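You operate a simulated robot arm through the tools that you are given. There is no shell and no other tool. Be economical: measure what you need, move in short steps, check, and stop when the job is done.

You run a simulated two-armed robot. Do the job below in one go: nothing can be reset, and whatever is moved stays where it is left.

TASK
Shut the dust drawer, set the gap and brush the medium mushroom clean.
Fine: the medium one of the two on the mat; drawer shut before you crank; stem up, gap dial on its size; leave it in the box, lid shut. What is to be rubbed or washed off counts as gone when no trace of it is left.
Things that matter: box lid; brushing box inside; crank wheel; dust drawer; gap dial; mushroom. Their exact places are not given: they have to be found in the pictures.

The check looks at the end state, three seconds after you hand in, the way a careful person would. Anything else that was tipped, shoved, dropped, spilled or broken makes it a failure. A push-on lid holds only when it is set on centred and level and pressed home; a screw cap is set on level and turned clockwise until tight.

THE ROBOT
Two 6-joint arms with two-finger parallel grippers on one trunk, on a base that drives. Base frame: it is fixed to the floor where the robot stands at the start and does not move with it; the origin is under the middle of the robot, x ahead of it, y to its left, z up; the surface under the hand at the start is at about z = 0.782. Lengths are in m, angles in degrees, forces in N, time in s.
The left shoulder is at the start at [0.059, 0.141, 0.949], the right one opposite. With the tool pointing down near the work surface each hand reaches from about 0.3 to 0.7 m from the robot's upright axis, wherever it stands, measured 20 degrees to its own side. Places, roughly: box lid [0.6, -0.2, 0.9]; brushing box inside [0.6, -0.1, 0.8]; crank wheel [0.6, 0, 0.9]; dust drawer [0.5, -0.1, 0.8]; gap dial [0.5, 0, 0.8]. Payload 3.43 kg a hand.
The tool frame of a hand sits at the grasp point between the pads (the TCP): z along the fingers, y along the line on which they close. The tips reach 0.03 m beyond it. The gripper opens to 0.094 m. The fingers are 0.028 m wide and 0.01 m thick; the gripper's body (0.05 by 0.096 m) begins 0.055 m behind the TCP.
Orientation is that of the tool frame in the base frame, as a unit quaternion [x, y, z, w]. With the fingers straight down and closing along the base's y, the tool's x points along the base's -x, its y along +y and its z along -z.

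THE INTERFACE
- The arms move only by the tool apply_moves. It takes "left_commands", "right_commands" or both (then of equal length, played together; a hand with none holds still); each is a list of rows, each an object of numbers (a shift or turn left out is 0, a gripper value left out holds the last): "gripper": the gripper command, from -1 (fully open) to 1 (shut), values between in proportion; "dx", "dy", "dz": the shift along the base's x, y, z in cm; "ax", "ay", "az": the turn, a rotation vector about the base's x, y, z in degrees. In form: [{"gripper": .., "dx": .., "dy": .., "dz": .., "ax": .., "ay": .., "az": ..}, ...]. A call has 1 to 10 rows; each row is the pose to reach, as a shift and turn from the pose commanded when the call began. Rows are played at 5 a second. More than 0.05 m and 8.6 degrees between two rows, or a gripper value outside its range, and nothing of the call is played. Where a pose cannot be reached the arm comes as near as it can. A force on the tool above 90 N (or 10 N above the force at the start of the call, whichever is more), or a blocked arm, ends the call early, and 0.2 s more pass. The fingers move at their own pace (about 0.153 m/s each) and stop on an object; they squeeze with about 34 N. The grip force told is the motor's: it shows also when the fingers shut on nothing. Time passes only in rows, and 0.2 s behind the last, so rows that repeat a pose let the fingers close. The reply holds the time, the measured pose of the TCP, the force on the tool along the base axes, the opening and the grip force, in the units named above and with some noise, with the torque about the TCP (base axes, N m) and any sound that the robot's microphone picked up.
- Cameras (640 x 400 px; columns grow to the right, rows downward): "scene" is now at [0.1282, 0.0075, 1.5352]; the picture's right is [0.10, -0.99, 0.00], its down [-0.84, -0.09, -0.53] and it looks along [0.53, 0.05, -0.85] (base axes); focal length 284 px, centre (320, 200). "left" rides on the left gripper at [0.076, -0.014, -0.103] in its tool frame; the picture's right is [0.18, 0.98, 0.00], its down [-0.75, 0.14, -0.64] and it looks along [-0.63, 0.12, 0.77] (tool axes); focal length 243 px, centre (320, 200). "right" rides on the right gripper at [0.076, 0.014, -0.102] in its tool frame; the picture's right is [-0.18, 0.98, 0.00], its down [-0.75, -0.14, -0.64] and it looks along [-0.63, -0.12, 0.77] (tool axes); focal length 243 px, centre (320, 200).
- grab_frame(camera): a new picture of that camera. No time passes.
- lift_body(by): slides the trunk up (or, below 0, down) by that many m; the arms and the scene camera ride with it, the base frame stays. It gives what a move gives, with no picture.
- roll_base(legs): drives the robot by 1 to 6 legs, each [ahead, left, turn to the left] in m, m and degrees, along the robot's own axes; the way and the turn of a leg run together, so that a leg with both is an arc; at most 1.5 m and 180 degrees a leg. The arms and the cameras ride along, it lands a little off, and it stops where it bumps. It gives what a move gives.
- aim_head(pan, tilt): turns the head with the scene camera to pan (to the left, within 86 degrees either way) and tilt (down, from -29 to 69), counted from straight ahead of the robot. It gives what a move gives.
- point_at(camera, pixels): there is no depth. For up to 12 entries [column, row, z] of the newest picture of that camera ("zoom" is the newest enlarged one), the place [x, y] in the base frame at which the ray of that pixel passes the height z, good to about 0.003 m. No time passes.
- close_up(camera, box): a new picture of the part [left, top, right, bottom] of that camera's present view, enlarged. No time passes.
- hand_in(): hands the job in; it is judged then, once.

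Keep the steps short. Do not move on a guess: measure, check each grasp and each placing, and mend mistakes. In all there are 80 turns and 58 pictures (those below and enlarged ones count). Leave the grippers open and the arms clear of the work at the hand-in unless told otherwise, and finish with a single line.

The tools are called as a command line: name --argument value ..., lists and objects as JSON in quotes. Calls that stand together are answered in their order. apply_moves: Moves the arms, as the interface text tells. Its arguments: {"type":"object","properties":{"left_commands":{"type":"array"},"right_commands":{"type":"array"}},"required":[]} The other tools are called the same way: lift_body (by) slides the trunk up or down; roll_base (legs) drives the base; aim_head (pan, tilt) turns the head that bears the scene camera; grab_frame (camera) takes a picture; point_at (camera, pixels) gives the place at which the rays of pixels pass given heights; close_up (camera, box) takes an enlarged picture of a part of a camera's view; hand_in () hands the job in.

At the start:

```text
time_s: 0.0
left_eef_pos: [0.4551, 0.1682, 1.0956]
left_tool_rot: [-0.001, 1.0, -0.001, 0.001]
left_ft_force: [-0.2, -0.1, 0.7]
left_wrist_torque: [0.03, 0.0, -0.01]
left_gripper_width: 0.0939
left_gripper_force: 0.1
right_eef_pos: [0.4332, -0.2418, 1.074]
right_tool_rot: [-0.002, 1.0, -0.001, 0.0]
right_ft_force: [0.4, -0.9, -0.1]
right_wrist_torque: [0.0, -0.02, 0.02]
right_gripper_width: 0.0943
right_gripper_force: 0.1
trunk travel left (down, up): [-0.525, 0.065]
robot x, y, heading: [-0.0001, -0.0015, -0.0]
head pan, tilt: [5.8, 58.0]
```

scene: 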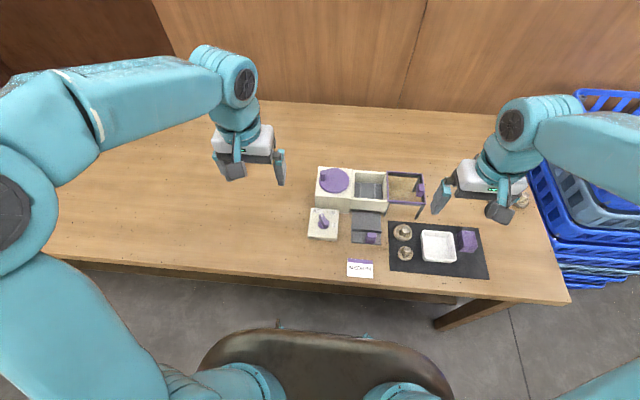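
right: 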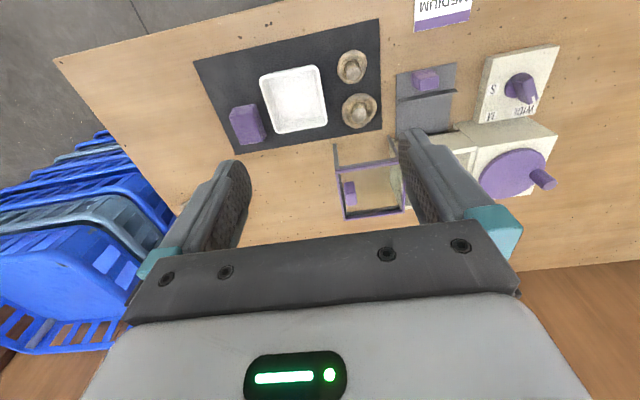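
left: 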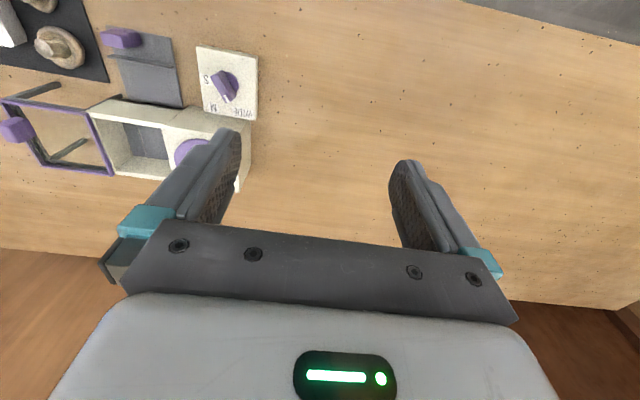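

I look closer at the work area in the scene view (box about columns 290-500, rows 150-290).

close_up --camera "scene" --box '[295, 155, 445, 285]'

close_up --camera "right" --box '[320, 0, 580, 230]'

```text
3.08 times, centred on (370, 220) of scene
```

zoom: 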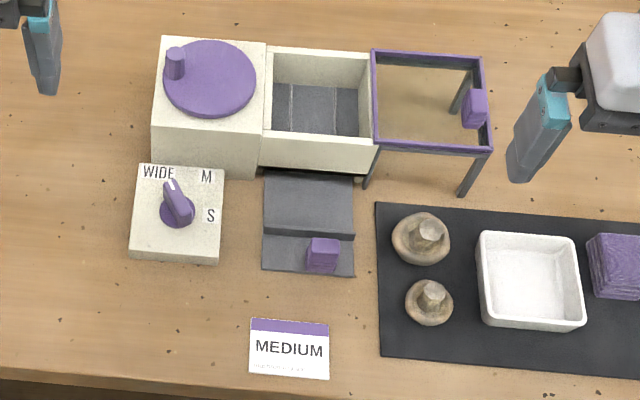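

```text
1.74 times, centred on (450, 115) of right
```

zoom: 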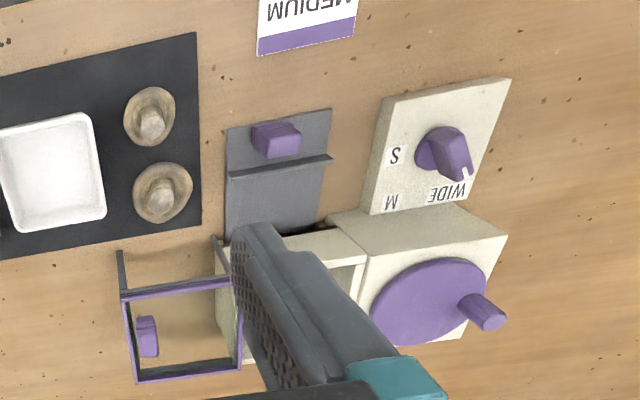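

I see the box with its crank wheel, an open glass lid on the right, the drawer pulled out toward me, the dial on WIDE, and two mushrooms on the mat. I read the card's small print and enlarge the mushrooms.

close_up --camera "scene" --box '[344, 256, 376, 280]'

close_up --camera "scene" --box '[385, 215, 449, 265]'

point_at --camera "scene" --pixels '[[403, 232, 0.8], [405, 253, 0.8], [323, 221, 0.83], [371, 237, 0.8], [335, 180, 0.87], [323, 175, 0.89], [371, 188, 0.79], [420, 190, 0.87]]'

```text
16.00 times, centred on (360, 268) of scene
```

zoom: 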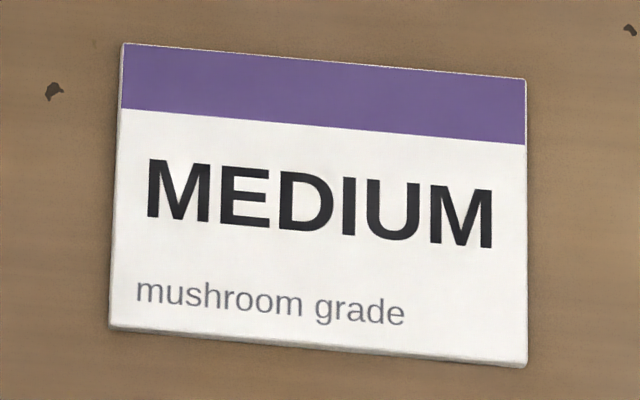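

```text
8.00 times, centred on (417, 240) of scene
```

zoom: 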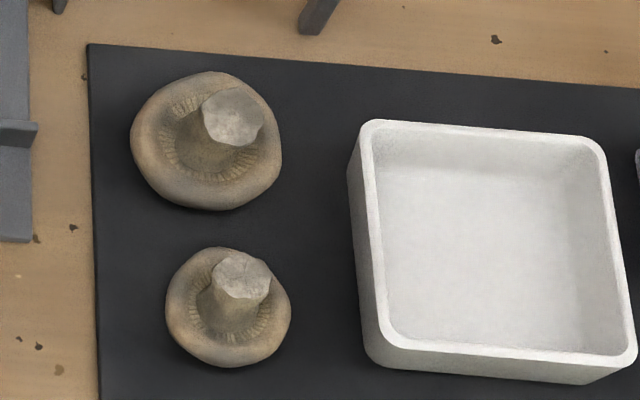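

```text
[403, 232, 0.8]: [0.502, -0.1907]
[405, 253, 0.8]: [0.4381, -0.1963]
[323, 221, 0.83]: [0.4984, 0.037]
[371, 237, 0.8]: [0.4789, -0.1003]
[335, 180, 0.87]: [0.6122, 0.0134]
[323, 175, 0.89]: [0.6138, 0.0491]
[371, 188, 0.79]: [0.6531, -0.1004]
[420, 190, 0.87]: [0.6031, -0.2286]
```

Two sizes are on the mat (about 54 mm and 43 mm across). There is something brown at scene (520,200) near the right gripper that may be a reference; I enlarge it.

close_up --camera "scene" --box '[490, 175, 554, 215]'

apply_moves --right_commands '[{"dx": -3, "dy": -3, "gripper": -1}, {"dx": -6, "dy": -6}, {"dx": -9, "dy": -8}]'

grab_frame --camera "scene"

```text
10.00 times, centred on (522, 195) of scene
```

zoom: 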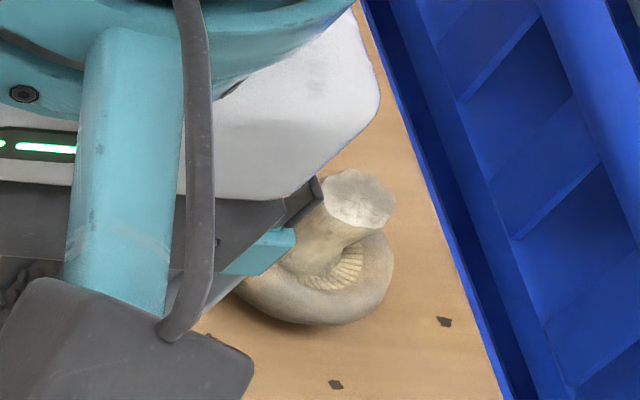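

```text
time_s: 0.8
left_eef_pos: [0.4546, 0.1699, 1.0959]
left_tool_rot: [-0.001, 1.0, 0.0, 0.002]
left_ft_force: [-0.2, -0.7, -0.2]
left_wrist_torque: [0.0, -0.03, -0.01]
left_gripper_width: 0.0942
left_gripper_force: 0.0
right_eef_pos: [0.3422, -0.322, 1.0745]
right_tool_rot: [-0.002, 1.0, 0.0, 0.001]
right_ft_force: [0.0, -0.1, 0.4]
right_wrist_torque: [0.01, -0.03, 0.0]
right_gripper_width: 0.094
right_gripper_force: 0.1
trunk travel left (down, up): [-0.525, 0.065]
robot x, y, heading: [0.0027, -0.0002, -0.3]
head pan, tilt: [5.8, 58.0]
```

```text
49 pictures are left
```

scene: 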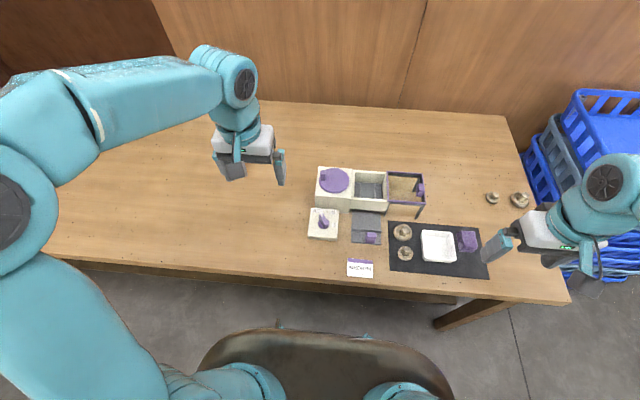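

Two clean mushrooms stand at (492,198) and (520,200). I enlarge them at the same scale to compare.

close_up --camera "scene" --box '[475, 175, 539, 215]'

close_up --camera "scene" --box '[380, 220, 444, 260]'

```text
10.00 times, centred on (507, 195) of scene
```

zoom: 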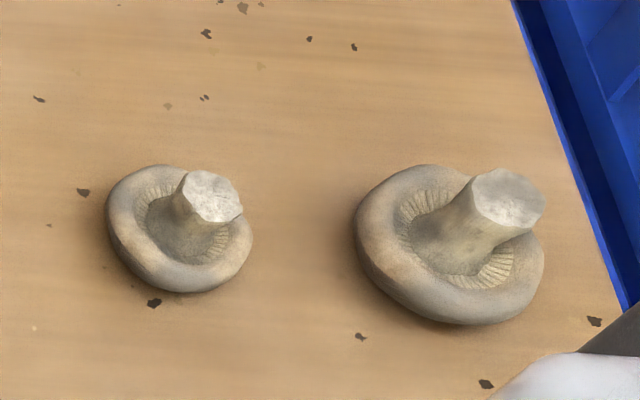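

```text
10.00 times, centred on (412, 240) of scene
```

zoom: 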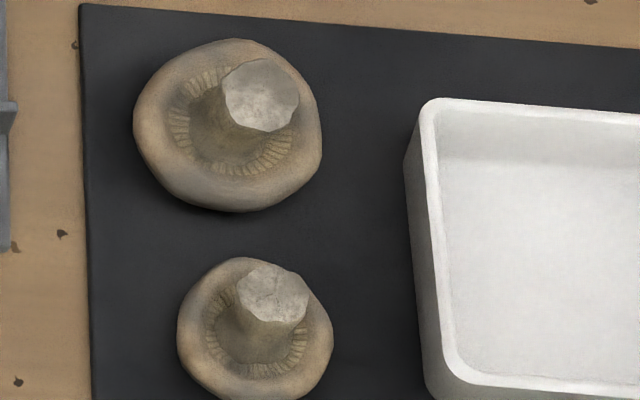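

The two reference mushrooms need an unbiased comparison; I look through the right hand camera.

grab_frame --camera "right"

point_at --camera "scene" --pixels '[[492, 198, 0.795], [520, 201, 0.795]]'

```text
46 pictures are left
```

right: 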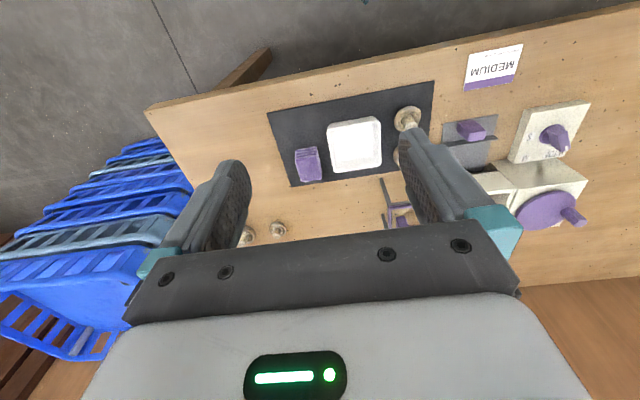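

```text
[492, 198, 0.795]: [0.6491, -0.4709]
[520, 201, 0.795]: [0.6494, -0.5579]
```

I pan the head so both pairs sit near the picture's middle.

aim_head --pan -36 --tilt 51

grab_frame --camera "scene"

```text
time_s: 1.9
left_eef_pos: [0.455, 0.1695, 1.0969]
left_tool_rot: [-0.002, 1.0, -0.001, 0.001]
left_ft_force: [-0.4, 0.2, 0.6]
left_wrist_torque: [-0.03, -0.03, 0.02]
left_gripper_width: 0.0941
left_gripper_force: 0.0
right_eef_pos: [0.3423, -0.3224, 1.0749]
right_tool_rot: [-0.002, 1.0, 0.0, 0.001]
right_ft_force: [0.9, -0.3, -0.5]
right_wrist_torque: [-0.03, 0.02, -0.04]
right_gripper_width: 0.0939
right_gripper_force: 0.1
trunk travel left (down, up): [-0.525, 0.065]
robot x, y, heading: [0.0046, 0.0027, 0.1]
head pan, tilt: [-36.0, 51.0]
```

```text
45 pictures are left
```

scene: 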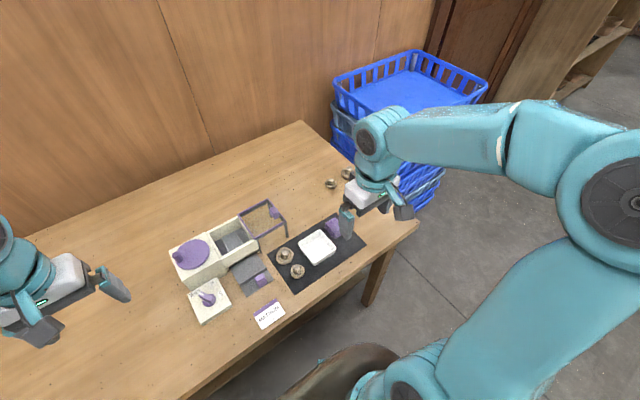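

close_up --camera "scene" --box '[314, 158, 362, 188]'

close_up --camera "scene" --box '[266, 248, 314, 278]'

```text
13.33 times, centred on (338, 173) of scene
```

zoom: 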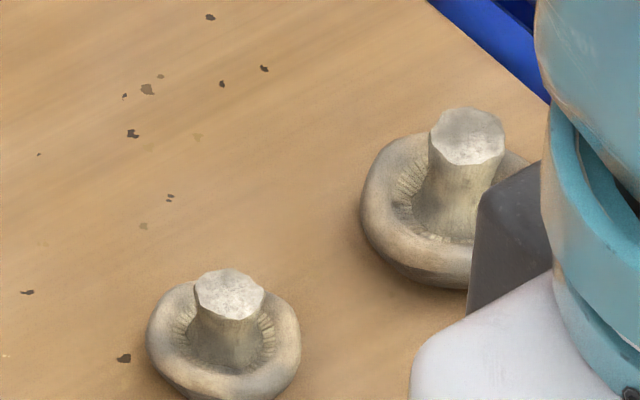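

```text
13.33 times, centred on (290, 263) of scene
```

zoom: 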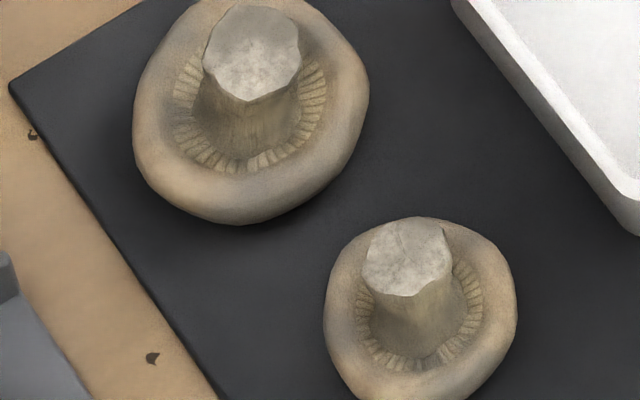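

Mat pair and the clean pair have the same two sizes (about 41 and 51 mm). I read the dial's labels closely to see which grades exist.

close_up --camera "scene" --box '[184, 276, 236, 326]'

close_up --camera "scene" --box '[160, 195, 290, 295]'

```text
8.00 times, centred on (210, 301) of scene
```

zoom: 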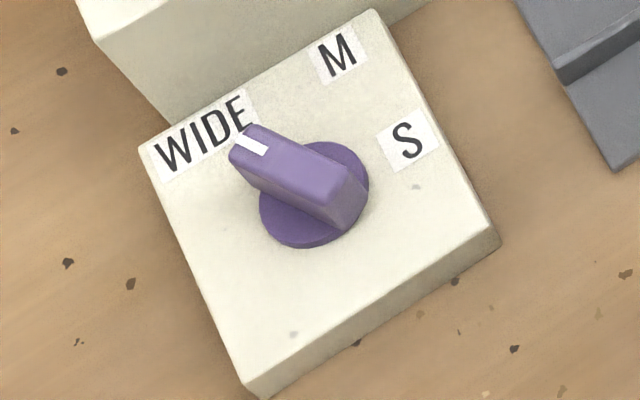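

```text
4.00 times, centred on (225, 245) of scene
```

zoom: 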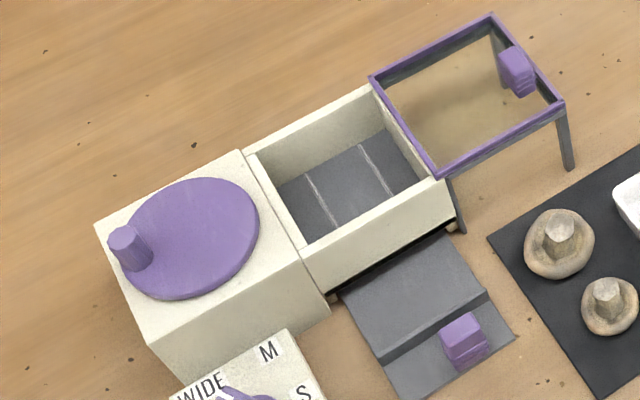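

Grades are S and M (WIDE is the parked opening), so the medium mushroom is the larger one. I turn the head back and bring the right hand in for a close look to triangulate.

aim_head --pan -5 --tilt 58

apply_moves --right_commands '[{"dx": 3, "dy": 4, "dz": -1}, {"dx": 6, "dy": 8, "dz": -2}, {"dx": 9, "dy": 12, "dz": -3}, {"dx": 12, "dy": 15, "dz": -4}, {"dx": 12, "dy": 15, "dz": -4}]'

grab_frame --camera "right"

close_up --camera "scene" --box '[255, 150, 415, 250]'

```text
time_s: 2.9
left_eef_pos: [0.4545, 0.1685, 1.0968]
left_tool_rot: [-0.001, 1.0, 0.0, 0.0]
left_ft_force: [-0.8, -0.5, 0.7]
left_wrist_torque: [0.01, -0.06, 0.01]
left_gripper_width: 0.0938
left_gripper_force: 0.1
right_eef_pos: [0.3431, -0.3222, 1.0751]
right_tool_rot: [-0.002, 1.0, 0.001, -0.001]
right_ft_force: [-0.2, 0.1, 0.2]
right_wrist_torque: [-0.01, 0.01, 0.0]
right_gripper_width: 0.0941
right_gripper_force: 0.1
trunk travel left (down, up): [-0.525, 0.065]
robot x, y, heading: [0.0032, 0.0031, -0.2]
head pan, tilt: [-5.0, 58.0]
```

```text
refused: row 1 steps farther than a row can; nothing moved
```

```text
40 pictures are left
```

right: 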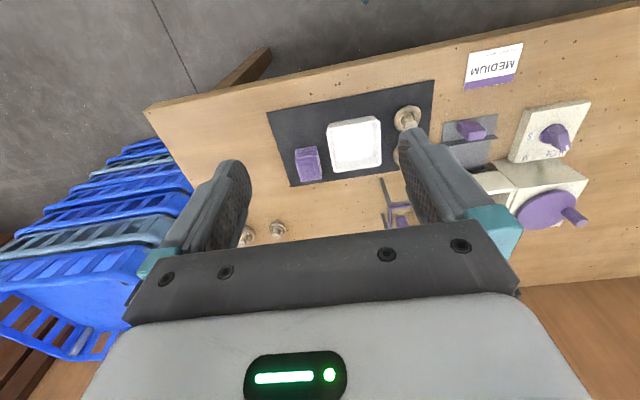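

```text
4.00 times, centred on (335, 200) of scene
```

zoom: 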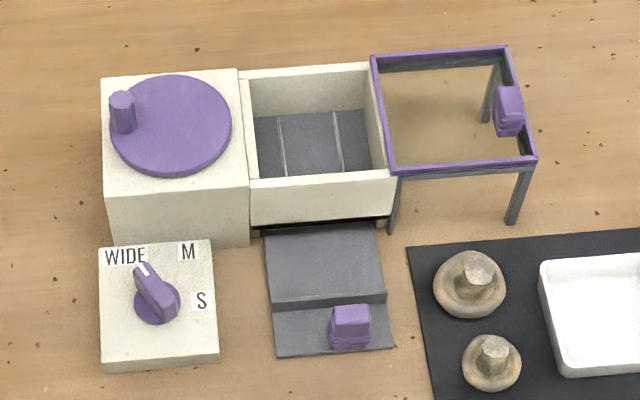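

The first step was slightly too long; I redo it in shorter steps and take the view.

apply_moves --right_commands '[{"dx": 2, "dy": 3, "dz": -1}, {"dx": 4, "dy": 6, "dz": -2}, {"dx": 6, "dy": 9, "dz": -3}, {"dx": 7, "dy": 12, "dz": -4}, {"dx": 8, "dy": 15, "dz": -5}, {"dx": 8, "dy": 15, "dz": -5}]'

grab_frame --camera "right"

point_at --camera "zoom" --pixels '[[100, 369, 0.782], [218, 360, 0.782], [214, 240, 0.82], [157, 305, 0.82], [350, 312, 0.81], [273, 357, 0.782], [393, 348, 0.782], [115, 245, 0.782], [250, 188, 0.85], [122, 97, 0.9], [171, 125, 0.87], [395, 232, 0.782]]'

```text
time_s: 4.2
left_eef_pos: [0.4551, 0.1686, 1.0959]
left_tool_rot: [-0.001, 1.0, -0.001, 0.001]
left_ft_force: [0.2, -0.7, -0.1]
left_wrist_torque: [0.01, 0.01, 0.02]
left_gripper_width: 0.0938
left_gripper_force: 0.0
right_eef_pos: [0.4229, -0.1726, 1.0234]
right_tool_rot: [-0.002, 1.0, 0.0, 0.0]
right_ft_force: [-0.1, -0.3, -0.7]
right_wrist_torque: [0.02, -0.01, 0.0]
right_gripper_width: 0.0942
right_gripper_force: 0.0
trunk travel left (down, up): [-0.525, 0.065]
robot x, y, heading: [-0.0027, 0.0014, 0.1]
head pan, tilt: [-5.0, 58.0]
```

```text
38 pictures are left
```

right: 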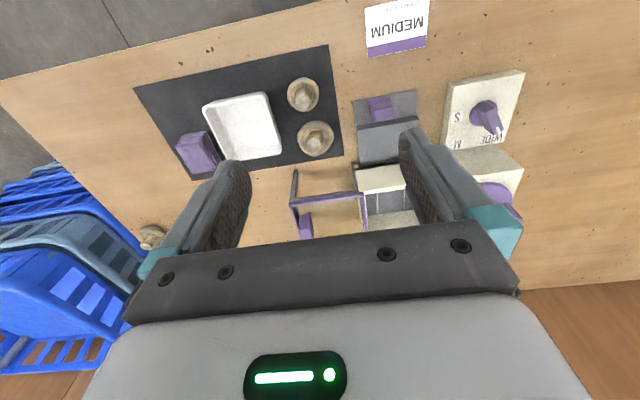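

```text
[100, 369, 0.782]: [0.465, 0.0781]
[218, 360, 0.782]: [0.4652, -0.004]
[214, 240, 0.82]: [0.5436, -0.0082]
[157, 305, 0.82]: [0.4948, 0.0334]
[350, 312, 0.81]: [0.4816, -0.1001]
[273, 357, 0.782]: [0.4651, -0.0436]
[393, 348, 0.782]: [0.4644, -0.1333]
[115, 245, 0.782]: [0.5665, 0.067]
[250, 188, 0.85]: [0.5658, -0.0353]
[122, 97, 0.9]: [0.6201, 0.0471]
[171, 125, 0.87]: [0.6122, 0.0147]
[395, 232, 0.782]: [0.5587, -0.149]
```

Everything is aligned with the base axes. I solve heights: box front top edge, dial plate, knobs, from scene zoom and right camera.

point_at --camera "zoom" --pixels '[[105, 195, 0.84], [105, 195, 0.88], [100, 361, 0.8], [108, 243, 0.8], [395, 178, 0.84], [245, 180, 0.84], [535, 158, 0.86], [515, 222, 0.782], [380, 292, 0.79], [265, 232, 0.79], [350, 340, 0.79], [470, 272, 0.83]]'

point_at --camera "right" --pixels '[[383, 108, 0.81], [316, 138, 0.8], [312, 131, 0.83], [488, 112, 0.82], [498, 132, 0.84], [522, 72, 0.8], [358, 192, 0.85], [304, 225, 0.85], [294, 205, 0.85], [521, 185, 0.87]]'

```text
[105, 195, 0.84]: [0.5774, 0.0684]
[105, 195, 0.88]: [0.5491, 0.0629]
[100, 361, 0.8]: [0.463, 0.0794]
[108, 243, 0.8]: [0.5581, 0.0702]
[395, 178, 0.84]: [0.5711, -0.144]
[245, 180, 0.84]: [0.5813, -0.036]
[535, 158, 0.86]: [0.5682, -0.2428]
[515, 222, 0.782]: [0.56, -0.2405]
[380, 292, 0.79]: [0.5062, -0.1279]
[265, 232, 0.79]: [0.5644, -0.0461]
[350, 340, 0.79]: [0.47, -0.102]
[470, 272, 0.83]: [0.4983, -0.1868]
```

```text
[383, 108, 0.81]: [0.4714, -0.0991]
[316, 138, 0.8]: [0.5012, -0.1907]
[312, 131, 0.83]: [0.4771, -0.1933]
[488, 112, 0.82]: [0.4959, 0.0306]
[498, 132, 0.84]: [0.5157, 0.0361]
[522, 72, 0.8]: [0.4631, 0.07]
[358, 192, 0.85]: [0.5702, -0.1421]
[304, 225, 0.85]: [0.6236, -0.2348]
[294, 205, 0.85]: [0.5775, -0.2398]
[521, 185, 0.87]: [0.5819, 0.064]
```

Drawer handle is at about (0.472, -0.100), z≈0.79-0.81. I close the right fingers and lower them in front of it.

apply_moves --right_commands '[{"gripper": 1, "dx": 0, "dy": 2, "dz": -4}, {"dx": 0, "dy": 5, "dz": -7}, {"dx": 0, "dy": 7.2, "dz": -10}, {"dx": 0, "dy": 7.2, "dz": -14}, {"dx": 0, "dy": 7.2, "dz": -18}, {"dx": 0, "dy": 7.2, "dz": -19.8}, {"dx": 0, "dy": 7.2, "dz": -19.8}]'

close_up --camera "scene" --box '[275, 180, 403, 260]'

```text
time_s: 5.8
left_eef_pos: [0.4536, 0.1701, 1.0962]
left_tool_rot: [0.0, 1.0, -0.001, 0.002]
left_ft_force: [-0.8, -1.0, 0.6]
left_wrist_torque: [0.03, 0.02, 0.01]
left_gripper_width: 0.094
left_gripper_force: 0.2
right_eef_pos: [0.4227, -0.0998, 0.825]
right_tool_rot: [-0.001, 1.0, -0.001, 0.0]
right_ft_force: [-0.4, -0.4, 0.4]
right_wrist_torque: [-0.03, 0.0, -0.01]
right_gripper_width: 0.0001
right_gripper_force: 33.2
trunk travel left (down, up): [-0.525, 0.065]
robot x, y, heading: [0.0003, -0.0007, -0.1]
head pan, tilt: [-5.0, 58.0]
```

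```text
5.00 times, centred on (339, 220) of scene
```

zoom: 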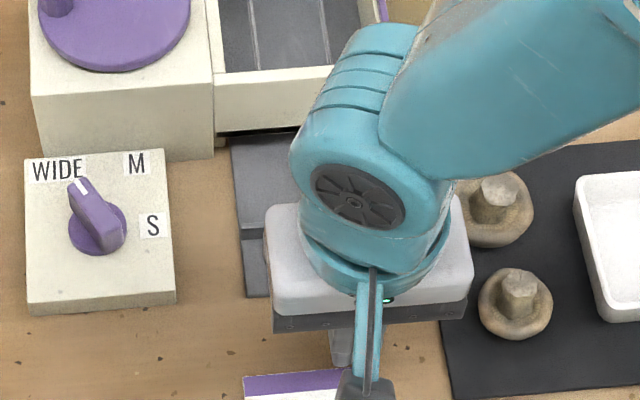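

Fingers are in front of the handle. I push in +x gently, 1 cm a row.

apply_moves --right_commands '[{"dx": 1.5}, {"dx": 2.5}, {"dx": 3.5}, {"dx": 4.5}, {"dx": 5.5}, {"dx": 6.5}, {"dx": 7.5}, {"dx": 8.5}]'

close_up --camera "scene" --box '[275, 160, 403, 240]'

```text
time_s: 7.7
left_eef_pos: [0.4512, 0.17, 1.0976]
left_tool_rot: [0.0, 1.0, 0.0, 0.003]
left_ft_force: [-0.3, 0.8, 0.0]
left_wrist_torque: [-0.01, 0.04, 0.01]
left_gripper_width: 0.0944
left_gripper_force: 0.1
right_eef_pos: [0.504, -0.0996, 0.8257]
right_tool_rot: [-0.002, 1.0, 0.0, -0.003]
right_ft_force: [-25.0, 0.9, 3.5]
right_wrist_torque: [0.04, -0.09, 0.2]
right_gripper_width: 0.0001
right_gripper_force: 33.6
trunk travel left (down, up): [-0.525, 0.065]
robot x, y, heading: [0.0008, 0.0019, -0.1]
head pan, tilt: [-5.0, 58.0]
```

```text
5.00 times, centred on (339, 200) of scene
```

zoom: 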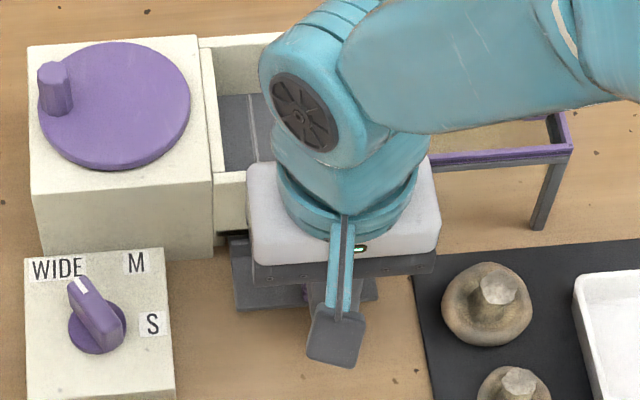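

Force 25 N but the drawer follows; the front plate still shows out of the box. I push on.

apply_moves --right_commands '[{"dx": 0.5}, {"dx": 1}, {"dx": 1.5}, {"dx": 2}, {"dx": 2.5}]'

```text
time_s: 8.6
left_eef_pos: [0.4528, 0.1685, 1.0972]
left_tool_rot: [-0.001, 1.0, 0.0, 0.001]
left_ft_force: [1.0, -0.9, -0.1]
left_wrist_torque: [0.0, 0.1, -0.02]
left_gripper_width: 0.0939
left_gripper_force: 0.0
right_eef_pos: [0.5035, -0.1002, 0.8208]
right_tool_rot: [-0.004, 0.999, -0.008, -0.032]
right_ft_force: [-54.8, 0.8, 26.9]
right_wrist_torque: [-0.14, -0.92, 0.02]
right_gripper_width: 0.0002
right_gripper_force: 32.9
trunk travel left (down, up): [-0.525, 0.065]
robot x, y, heading: [-0.0034, 0.0009, 0.2]
head pan, tilt: [-5.0, 58.0]
stopped in row 4 (right hand): the force on the tool passed its limit at 93 N (the readings are from after the stop); the commanded pose is now the measured one
```

Blocked at 0.5035. I back off and raise, then look at whether it is shut.

apply_moves --right_commands '[{"dx": -2}, {"dx": -5, "dz": 1}, {"dx": -7, "dz": 5, "dy": -3}, {"dx": -8, "dz": 9, "dy": -6}, {"dx": -9, "dz": 13, "dy": -9}, {"dx": -9, "dz": 16, "dy": -12, "gripper": -1}, {"dx": -9, "dz": 18, "dy": -16}]'

close_up --camera "scene" --box '[275, 160, 403, 240]'

```text
refused: row 3 steps farther than a row can; nothing moved
```

```text
5.00 times, centred on (339, 200) of scene
```

zoom: 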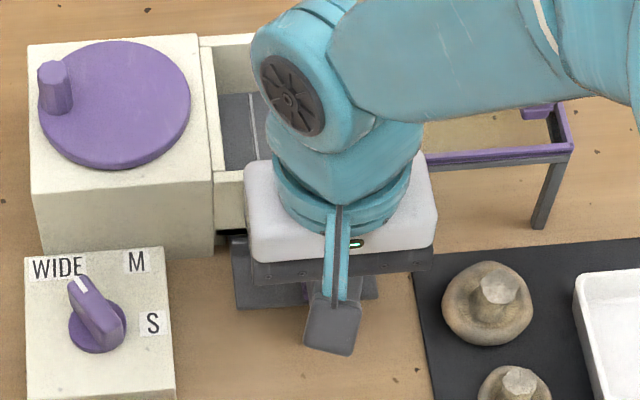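

Steps too long; I withdraw more slowly (also undoing the small tilt later).

apply_moves --right_commands '[{"dx": -2}, {"dx": -5, "dz": 1}, {"dx": -6, "dz": 4, "dy": -2}, {"dx": -7, "dz": 7, "dy": -4}, {"dx": -8, "dz": 10, "dy": -7}, {"dx": -8, "dz": 13, "dy": -10, "gripper": -1}, {"dx": -8, "dz": 15, "dy": -14}]'

close_up --camera "scene" --box '[305, 175, 401, 235]'

```text
time_s: 10.2
left_eef_pos: [0.4535, 0.1687, 1.0976]
left_tool_rot: [-0.002, 1.0, 0.0, 0.003]
left_ft_force: [-0.4, 0.2, -0.2]
left_wrist_torque: [0.03, -0.03, 0.02]
left_gripper_width: 0.0938
left_gripper_force: 0.0
right_eef_pos: [0.4288, -0.2427, 0.9704]
right_tool_rot: [-0.004, 1.0, -0.005, -0.02]
right_ft_force: [0.4, 0.4, 1.2]
right_wrist_torque: [0.01, -0.07, 0.0]
right_gripper_width: 0.0938
right_gripper_force: 0.1
trunk travel left (down, up): [-0.525, 0.065]
robot x, y, heading: [0.0018, 0.001, -0.1]
head pan, tilt: [-5.0, 58.0]
```

```text
6.67 times, centred on (353, 205) of scene
```

zoom: 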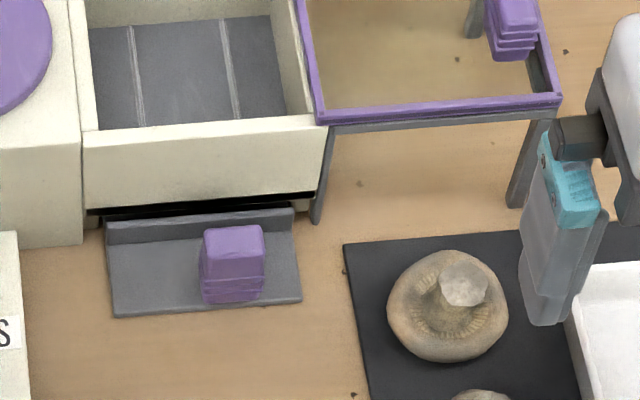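

The drawer front now stands near the box. I measure the front plate against the box face (x≈0.566).

point_at --camera "zoom" --pixels '[[200, 238, 0.785], [200, 222, 0.795], [200, 212, 0.795], [200, 204, 0.795], [320, 222, 0.782], [113, 316, 0.782], [85, 208, 0.8], [235, 265, 0.81], [200, 188, 0.8]]'

grab_frame --camera "right"

```text
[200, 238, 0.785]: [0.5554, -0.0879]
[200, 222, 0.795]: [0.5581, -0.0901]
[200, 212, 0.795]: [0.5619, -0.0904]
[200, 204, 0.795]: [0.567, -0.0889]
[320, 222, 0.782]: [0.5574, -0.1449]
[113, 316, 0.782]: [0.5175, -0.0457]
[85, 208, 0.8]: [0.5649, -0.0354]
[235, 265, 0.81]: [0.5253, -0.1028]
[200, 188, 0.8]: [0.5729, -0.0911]
```

```text
33 pictures are left
```

right: 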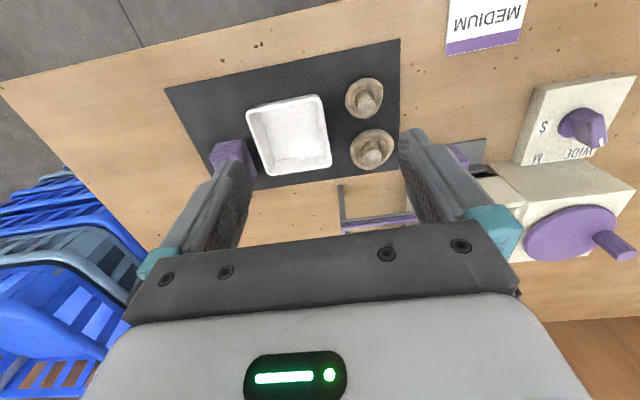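

Drawer front is flush with the box face (x≈0.565) and blocked at 93 N: shut. Now the dial at about (0.4955, 0.032): I bring the left hand above it to view knob angle.

apply_moves --left_commands '[{"dx": 1, "dy": -3, "dz": -3, "gripper": -1}, {"dx": 2, "dy": -6, "dz": -5}, {"dx": 3, "dy": -9, "dz": -7}, {"dx": 4, "dy": -12, "dz": -9}, {"dx": 4.2, "dy": -13.7, "dz": -12}, {"dx": 4.2, "dy": -13.7, "dz": -15}, {"dx": 4.2, "dy": -13.7, "dz": -15}]'

grab_frame --camera "left"

```text
time_s: 11.8
left_eef_pos: [0.4952, 0.0328, 0.9462]
left_tool_rot: [-0.002, 1.0, 0.0, 0.001]
left_ft_force: [1.3, 0.0, 0.3]
left_wrist_torque: [-0.03, -0.01, -0.03]
left_gripper_width: 0.0941
left_gripper_force: 0.1
right_eef_pos: [0.4326, -0.2405, 0.972]
right_tool_rot: [-0.004, 1.0, -0.006, -0.021]
right_ft_force: [-0.6, 0.2, 0.3]
right_wrist_torque: [0.01, 0.04, 0.0]
right_gripper_width: 0.094
right_gripper_force: 0.1
trunk travel left (down, up): [-0.525, 0.065]
robot x, y, heading: [0.0003, 0.0009, -0.2]
head pan, tilt: [-5.0, 58.0]
```

```text
32 pictures are left
```

left: 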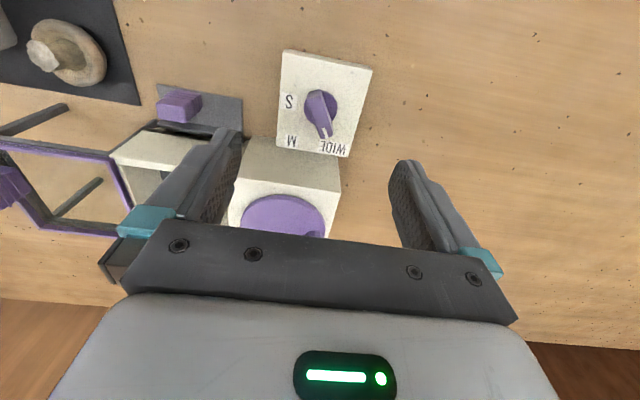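

close_up --camera "left" --box '[272, 45, 384, 115]'

point_at --camera "left" --pixels '[[321, 104, 0.8], [316, 96, 0.82], [316, 96, 0.84], [327, 136, 0.82], [327, 136, 0.84], [291, 141, 0.8], [289, 101, 0.8], [333, 147, 0.8], [283, 49, 0.8], [373, 69, 0.8], [347, 157, 0.8]]'

close_up --camera "scene" --box '[271, 204, 319, 244]'

```text
5.71 times, centred on (328, 80) of left
```

zoom: 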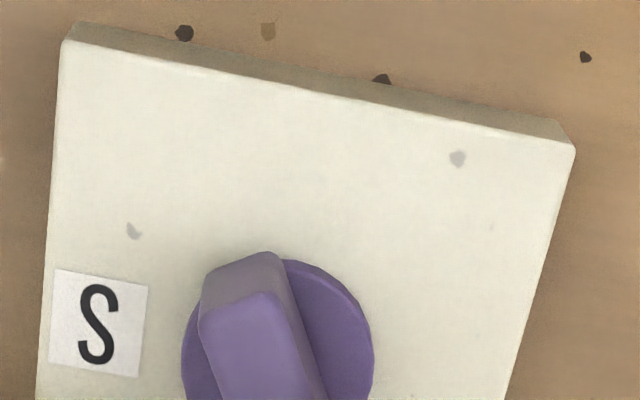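

```text
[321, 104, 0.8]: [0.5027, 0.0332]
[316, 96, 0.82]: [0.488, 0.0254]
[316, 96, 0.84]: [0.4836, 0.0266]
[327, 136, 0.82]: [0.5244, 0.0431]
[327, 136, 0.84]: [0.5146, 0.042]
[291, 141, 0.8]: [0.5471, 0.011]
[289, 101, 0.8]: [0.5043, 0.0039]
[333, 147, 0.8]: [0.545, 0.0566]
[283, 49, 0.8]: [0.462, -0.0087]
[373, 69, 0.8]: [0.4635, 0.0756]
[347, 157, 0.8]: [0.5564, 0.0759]
```

```text
10.00 times, centred on (295, 224) of scene
```

zoom: 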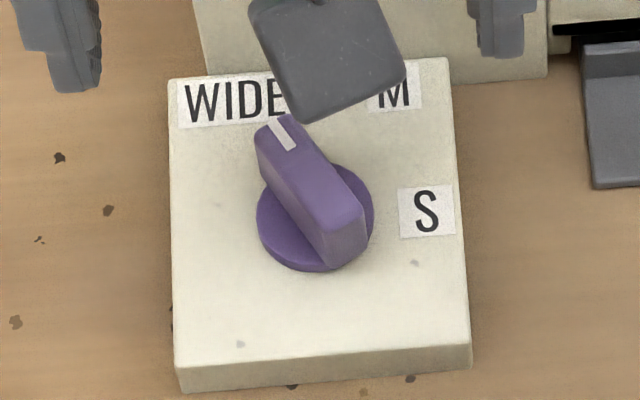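

point_at --camera "zoom" --pixels '[[316, 218, 0.802], [283, 135, 0.82], [283, 135, 0.84], [344, 212, 0.82], [344, 212, 0.84], [396, 94, 0.8], [425, 211, 0.8], [228, 100, 0.8], [176, 372, 0.8], [470, 350, 0.8], [176, 372, 0.79], [448, 58, 0.8]]'

```text
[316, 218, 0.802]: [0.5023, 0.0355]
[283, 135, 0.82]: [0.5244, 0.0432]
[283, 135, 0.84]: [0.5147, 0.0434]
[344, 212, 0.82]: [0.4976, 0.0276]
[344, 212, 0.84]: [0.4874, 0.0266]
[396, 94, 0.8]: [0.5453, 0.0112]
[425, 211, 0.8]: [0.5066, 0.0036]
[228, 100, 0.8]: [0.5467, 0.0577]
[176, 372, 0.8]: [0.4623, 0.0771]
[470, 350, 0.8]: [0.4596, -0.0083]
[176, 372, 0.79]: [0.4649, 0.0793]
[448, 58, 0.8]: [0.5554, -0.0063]
```

Dial measured: axis (0.503, 0.0345), plate z≈0.80, bar top ≈0.83, pointer at +27° (WIDE), M at −28°. So it needs −55°. I turn the left tool +27°, half-open, and come down over the bar.

apply_moves --left_commands '[{"az": 7, "dx": 0.8, "dy": 0.2, "dz": -2, "gripper": 0.0}, {"az": 14, "dx": 0.8, "dy": 0.2, "dz": -4}, {"az": 21, "dx": 0.8, "dy": 0.2, "dz": -6}, {"az": 27, "dx": 0.8, "dy": 0.2, "dz": -7.5}, {"az": 27, "dx": 0.8, "dy": 0.2, "dz": -7.5}]'

grab_frame --camera "left"

```text
time_s: 13.0
left_eef_pos: [0.5043, 0.0335, 0.8707]
left_tool_rot: [-0.234, 0.972, -0.001, 0.0]
left_ft_force: [0.0, 0.2, 0.8]
left_wrist_torque: [-0.05, 0.0, 0.0]
left_gripper_width: 0.0469
left_gripper_force: 0.1
right_eef_pos: [0.4325, -0.2415, 0.9703]
right_tool_rot: [-0.004, 1.0, -0.005, -0.021]
right_ft_force: [-0.4, -0.1, -0.4]
right_wrist_torque: [-0.02, -0.04, -0.02]
right_gripper_width: 0.0939
right_gripper_force: 0.0
trunk travel left (down, up): [-0.525, 0.065]
robot x, y, heading: [-0.0008, 0.0037, 0.1]
head pan, tilt: [-5.0, 58.0]
```

```text
29 pictures are left
```

left: 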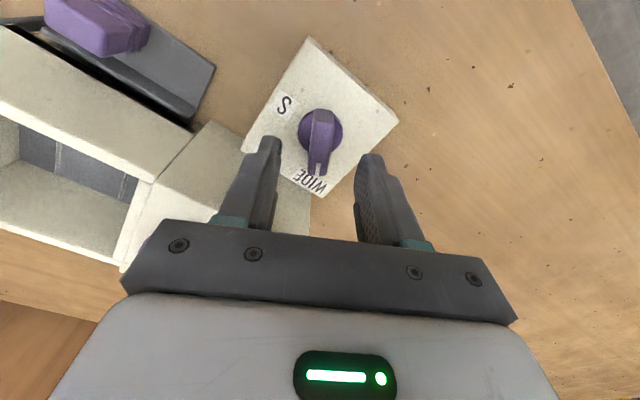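

The bar is parallel to and centred between the fingers. I lower to z≈0.839 and close.

apply_moves --left_commands '[{"dz": -1.6}, {"dz": -3.1}, {"dz": -3.1, "gripper": 1}, {"dz": -3.1}, {"dz": -3.1}]'

```text
time_s: 14.2
left_eef_pos: [0.5048, 0.0345, 0.8389]
left_tool_rot: [-0.234, 0.972, 0.001, 0.001]
left_ft_force: [-1.2, 4.9, 0.0]
left_wrist_torque: [0.18, 0.14, 0.0]
left_gripper_width: 0.0139
left_gripper_force: 45.4
right_eef_pos: [0.4322, -0.2405, 0.9702]
right_tool_rot: [-0.004, 1.0, -0.007, -0.022]
right_ft_force: [1.0, 0.8, 0.4]
right_wrist_torque: [0.0, 0.05, 0.0]
right_gripper_width: 0.0939
right_gripper_force: 0.1
trunk travel left (down, up): [-0.525, 0.065]
robot x, y, heading: [0.0007, 0.0024, -0.3]
head pan, tilt: [-5.0, 58.0]
```

Gripped (14 mm). I turn −55° (clockwise).

apply_moves --left_commands '[{"az": -7}, {"az": -14}, {"az": -21}, {"az": -28}, {"az": -35}, {"az": -42}, {"az": -49}, {"az": -55}, {"az": -55}]'

close_up --camera "left" --box '[240, 60, 400, 210]'

```text
time_s: 16.2
left_eef_pos: [0.5049, 0.0363, 0.8389]
left_tool_rot: [0.241, 0.971, -0.001, -0.001]
left_ft_force: [-4.1, 10.4, -11.9]
left_wrist_torque: [0.58, 0.15, -0.03]
left_gripper_width: 0.0137
left_gripper_force: 45.0
right_eef_pos: [0.4322, -0.2403, 0.9698]
right_tool_rot: [-0.004, 1.0, -0.006, -0.021]
right_ft_force: [0.0, 0.3, -0.1]
right_wrist_torque: [-0.02, -0.01, 0.02]
right_gripper_width: 0.094
right_gripper_force: 0.1
trunk travel left (down, up): [-0.525, 0.065]
robot x, y, heading: [-0.0002, -0.0016, 0.2]
head pan, tilt: [-5.0, 58.0]
```

```text
2.67 times, centred on (320, 135) of left
```

zoom: 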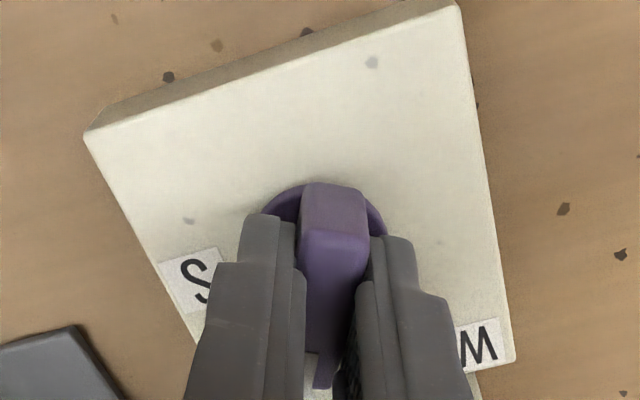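

I release, rise straight up and look.

apply_moves --left_commands '[{"gripper": 0}, {"gripper": 0}, {"dz": 3}, {"dz": 7}, {"dz": 11}, {"dz": 14, "dx": -3}, {"dz": 14, "dx": -6, "dy": 3}]'

close_up --camera "scene" --box '[255, 150, 415, 250]'

```text
time_s: 17.8
left_eef_pos: [0.4424, 0.0658, 0.9806]
left_tool_rot: [0.241, 0.971, -0.002, 0.001]
left_ft_force: [-0.1, 0.3, -0.5]
left_wrist_torque: [-0.04, -0.02, 0.01]
left_gripper_width: 0.0471
left_gripper_force: 0.2
right_eef_pos: [0.4323, -0.2397, 0.971]
right_tool_rot: [-0.003, 1.0, -0.007, -0.023]
right_ft_force: [-0.3, -0.1, -0.1]
right_wrist_torque: [0.0, 0.02, 0.03]
right_gripper_width: 0.0939
right_gripper_force: 0.1
trunk travel left (down, up): [-0.525, 0.065]
robot x, y, heading: [-0.0003, 0.0017, 0.2]
head pan, tilt: [-5.0, 58.0]
```

```text
4.00 times, centred on (335, 200) of scene
```

zoom: 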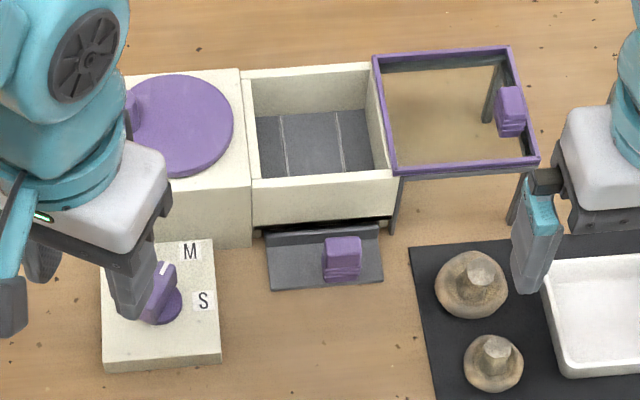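

apply_moves --left_commands '[{"dy": 4, "dx": -1, "az": 7}, {"dy": 8, "dx": -2, "az": 14}, {"dy": 12, "az": 21}, {"dy": 12, "az": 28}]'

close_up --camera "scene" --box '[271, 204, 319, 244]'

point_at --camera "scene" --pixels '[[320, 200, 0.83]]'

```text
time_s: 18.8
left_eef_pos: [0.4439, 0.183, 0.9816]
left_tool_rot: [-0.001, 1.0, 0.0, 0.002]
left_ft_force: [-0.5, -0.8, 0.1]
left_wrist_torque: [0.05, -0.01, 0.02]
left_gripper_width: 0.0471
left_gripper_force: 0.0
right_eef_pos: [0.4309, -0.2426, 0.9708]
right_tool_rot: [-0.004, 1.0, -0.005, -0.022]
right_ft_force: [-0.3, -0.7, 0.0]
right_wrist_torque: [0.02, -0.02, -0.02]
right_gripper_width: 0.0939
right_gripper_force: 0.0
trunk travel left (down, up): [-0.525, 0.065]
robot x, y, heading: [0.0031, 0.0028, -0.1]
head pan, tilt: [-5.0, 58.0]
```

```text
10.00 times, centred on (295, 224) of scene
```

zoom: 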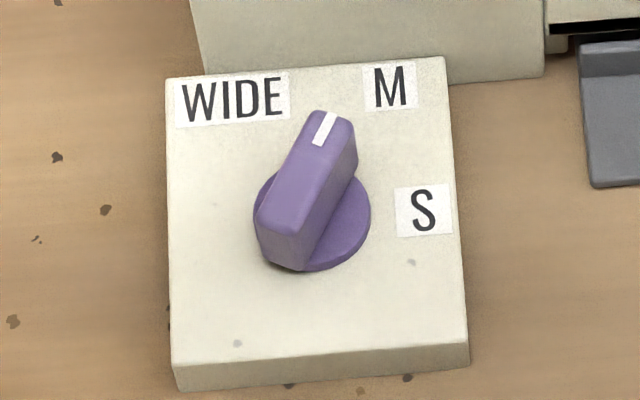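

```text
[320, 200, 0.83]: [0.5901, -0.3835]
```

point_at --camera "zoom" --pixels '[[331, 115, 0.83], [319, 143, 0.83], [333, 113, 0.83], [277, 212, 0.83], [312, 218, 0.802], [390, 88, 0.8]]'

```text
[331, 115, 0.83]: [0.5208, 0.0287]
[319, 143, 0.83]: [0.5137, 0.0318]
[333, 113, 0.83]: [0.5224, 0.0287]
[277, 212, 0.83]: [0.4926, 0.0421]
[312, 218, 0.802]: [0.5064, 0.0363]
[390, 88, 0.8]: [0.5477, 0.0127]
```

Pointer reads about −24°, M lies at about −29°. I regrip and turn a few degrees more.

apply_moves --left_commands '[{"dx": 1.5, "dy": -4, "az": -7}, {"dx": 3, "dy": -8, "az": -14}, {"dx": 4.5, "dy": -12, "az": -20}, {"dx": 6, "dy": -14.8, "dz": -2, "az": -26}, {"dx": 6, "dy": -14.8, "dz": -6.5, "az": -26}, {"dx": 6, "dy": -14.8, "dz": -10.5, "az": -26}, {"dx": 6, "dy": -14.8, "dz": -14.2, "az": -26}, {"dx": 6, "dy": -14.8, "dz": -14.2, "az": -26}]'

apply_moves --left_commands '[{"gripper": 1}, {"gripper": 1}, {"gripper": 1}, {"az": -3}, {"az": -6}, {"az": -6}, {"az": -6}]'

apply_moves --left_commands '[{"gripper": 0}, {"gripper": 0}, {"dz": 4}, {"dz": 8.5}, {"dz": 13, "dx": -1}, {"dz": 14, "dx": -4, "dy": 3, "az": 8}, {"dz": 14, "dx": -5, "dy": 7.5, "az": 16}, {"dz": 14, "dx": -5, "dy": 12, "az": 24}, {"dz": 14, "dx": -5, "dy": 15, "az": 32}]'

close_up --camera "scene" --box '[271, 204, 319, 244]'

```text
time_s: 20.6
left_eef_pos: [0.5046, 0.0357, 0.8382]
left_tool_rot: [0.224, 0.975, 0.0, 0.001]
left_ft_force: [0.4, -0.5, 0.4]
left_wrist_torque: [0.0, -0.02, -0.02]
left_gripper_width: 0.047
left_gripper_force: 0.1
right_eef_pos: [0.4324, -0.2418, 0.9708]
right_tool_rot: [-0.003, 1.0, -0.005, -0.021]
right_ft_force: [0.0, -0.2, 0.1]
right_wrist_torque: [-0.01, -0.03, 0.0]
right_gripper_width: 0.094
right_gripper_force: 0.1
trunk travel left (down, up): [-0.525, 0.065]
robot x, y, heading: [-0.0074, 0.0023, 0.0]
head pan, tilt: [-5.0, 58.0]
```

```text
time_s: 22.2
left_eef_pos: [0.5055, 0.035, 0.8382]
left_tool_rot: [0.275, 0.962, 0.0, 0.0]
left_ft_force: [0.2, -13.1, -2.6]
left_wrist_torque: [-0.16, 0.14, -0.03]
left_gripper_width: 0.0136
left_gripper_force: 45.5
right_eef_pos: [0.4341, -0.2417, 0.9694]
right_tool_rot: [-0.003, 1.0, -0.006, -0.022]
right_ft_force: [-0.1, -0.6, 0.0]
right_wrist_torque: [-0.01, -0.04, 0.01]
right_gripper_width: 0.094
right_gripper_force: 0.0
trunk travel left (down, up): [-0.525, 0.065]
robot x, y, heading: [-0.0028, -0.0012, -0.3]
head pan, tilt: [-5.0, 58.0]
```

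```text
time_s: 24.2
left_eef_pos: [0.4559, 0.1871, 0.9793]
left_tool_rot: [-0.003, 1.0, -0.002, 0.001]
left_ft_force: [0.6, -0.9, 0.3]
left_wrist_torque: [-0.01, 0.03, 0.01]
left_gripper_width: 0.0467
left_gripper_force: 0.1
right_eef_pos: [0.4335, -0.2406, 0.971]
right_tool_rot: [-0.003, 1.0, -0.006, -0.021]
right_ft_force: [-0.3, -0.5, 0.0]
right_wrist_torque: [0.01, 0.01, -0.01]
right_gripper_width: 0.0939
right_gripper_force: 0.0
trunk travel left (down, up): [-0.525, 0.065]
robot x, y, heading: [0.0024, 0.0026, 0.0]
head pan, tilt: [-5.0, 58.0]
```

```text
10.00 times, centred on (295, 224) of scene
```

zoom: 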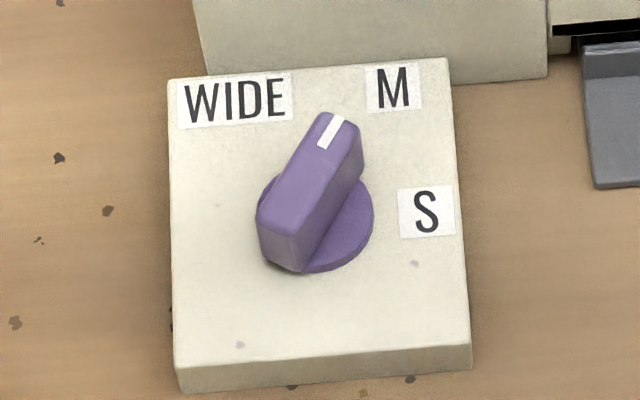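

point_at --camera "zoom" --pixels '[[339, 118, 0.83], [322, 147, 0.83], [280, 212, 0.83], [315, 219, 0.802], [394, 89, 0.8], [426, 211, 0.8], [235, 99, 0.8]]'

```text
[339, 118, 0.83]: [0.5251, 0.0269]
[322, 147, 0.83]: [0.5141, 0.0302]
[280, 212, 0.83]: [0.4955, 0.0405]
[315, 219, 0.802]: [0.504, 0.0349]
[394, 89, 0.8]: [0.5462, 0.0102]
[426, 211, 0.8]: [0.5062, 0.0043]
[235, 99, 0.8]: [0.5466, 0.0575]
```

The dial's pointer now lies toward M (hand flats read −32°, M −29°, off-line by only a couple of degrees). Next the larger mushroom at about (0.50, -0.19): right hand hovers above with half-open fingers, tilt corrected.

apply_moves --right_commands '[{"dx": 2.3, "dy": 1.7, "dz": -1, "ay": -1.2, "gripper": 0}, {"dx": 4.6, "dy": 3.4, "dz": -2, "ay": -2.4}, {"dx": 6.9, "dy": 5.1, "dz": -4, "ay": -2.4}, {"dx": 6.9, "dy": 5.1, "dz": -6, "ay": -2.4}, {"dx": 6.9, "dy": 5.1, "dz": -6, "ay": -2.4}]'

close_up --camera "right" --box '[208, 80, 432, 220]'

close_up --camera "scene" --box '[335, 190, 415, 240]'

```text
time_s: 25.4
left_eef_pos: [0.4546, 0.1882, 0.9783]
left_tool_rot: [-0.001, 1.0, -0.001, 0.001]
left_ft_force: [0.2, 0.2, -0.4]
left_wrist_torque: [-0.02, 0.03, 0.01]
left_gripper_width: 0.0473
left_gripper_force: 0.1
right_eef_pos: [0.4998, -0.1898, 0.9099]
right_tool_rot: [-0.004, 1.0, -0.007, 0.0]
right_ft_force: [-0.4, 1.2, -0.3]
right_wrist_torque: [-0.01, 0.03, -0.02]
right_gripper_width: 0.0471
right_gripper_force: 0.0
trunk travel left (down, up): [-0.525, 0.065]
robot x, y, heading: [0.0024, -0.002, 0.0]
head pan, tilt: [-5.0, 58.0]
```

```text
2.86 times, centred on (320, 150) of right
```

zoom: 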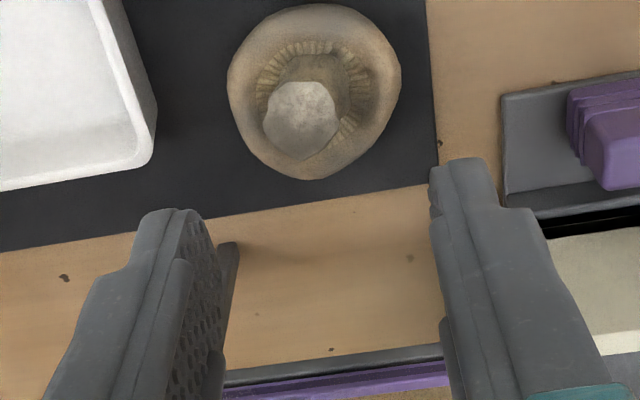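

```text
8.00 times, centred on (375, 215) of scene
```

zoom: 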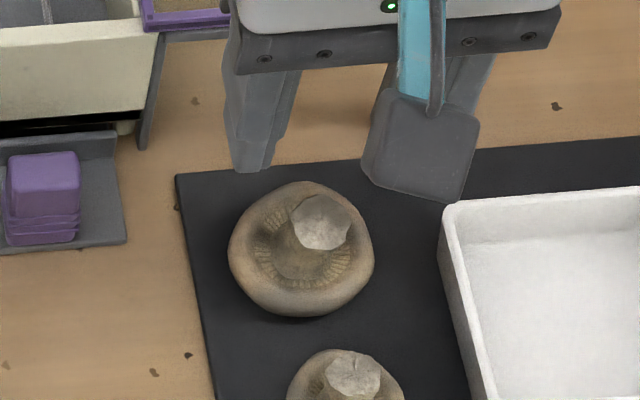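

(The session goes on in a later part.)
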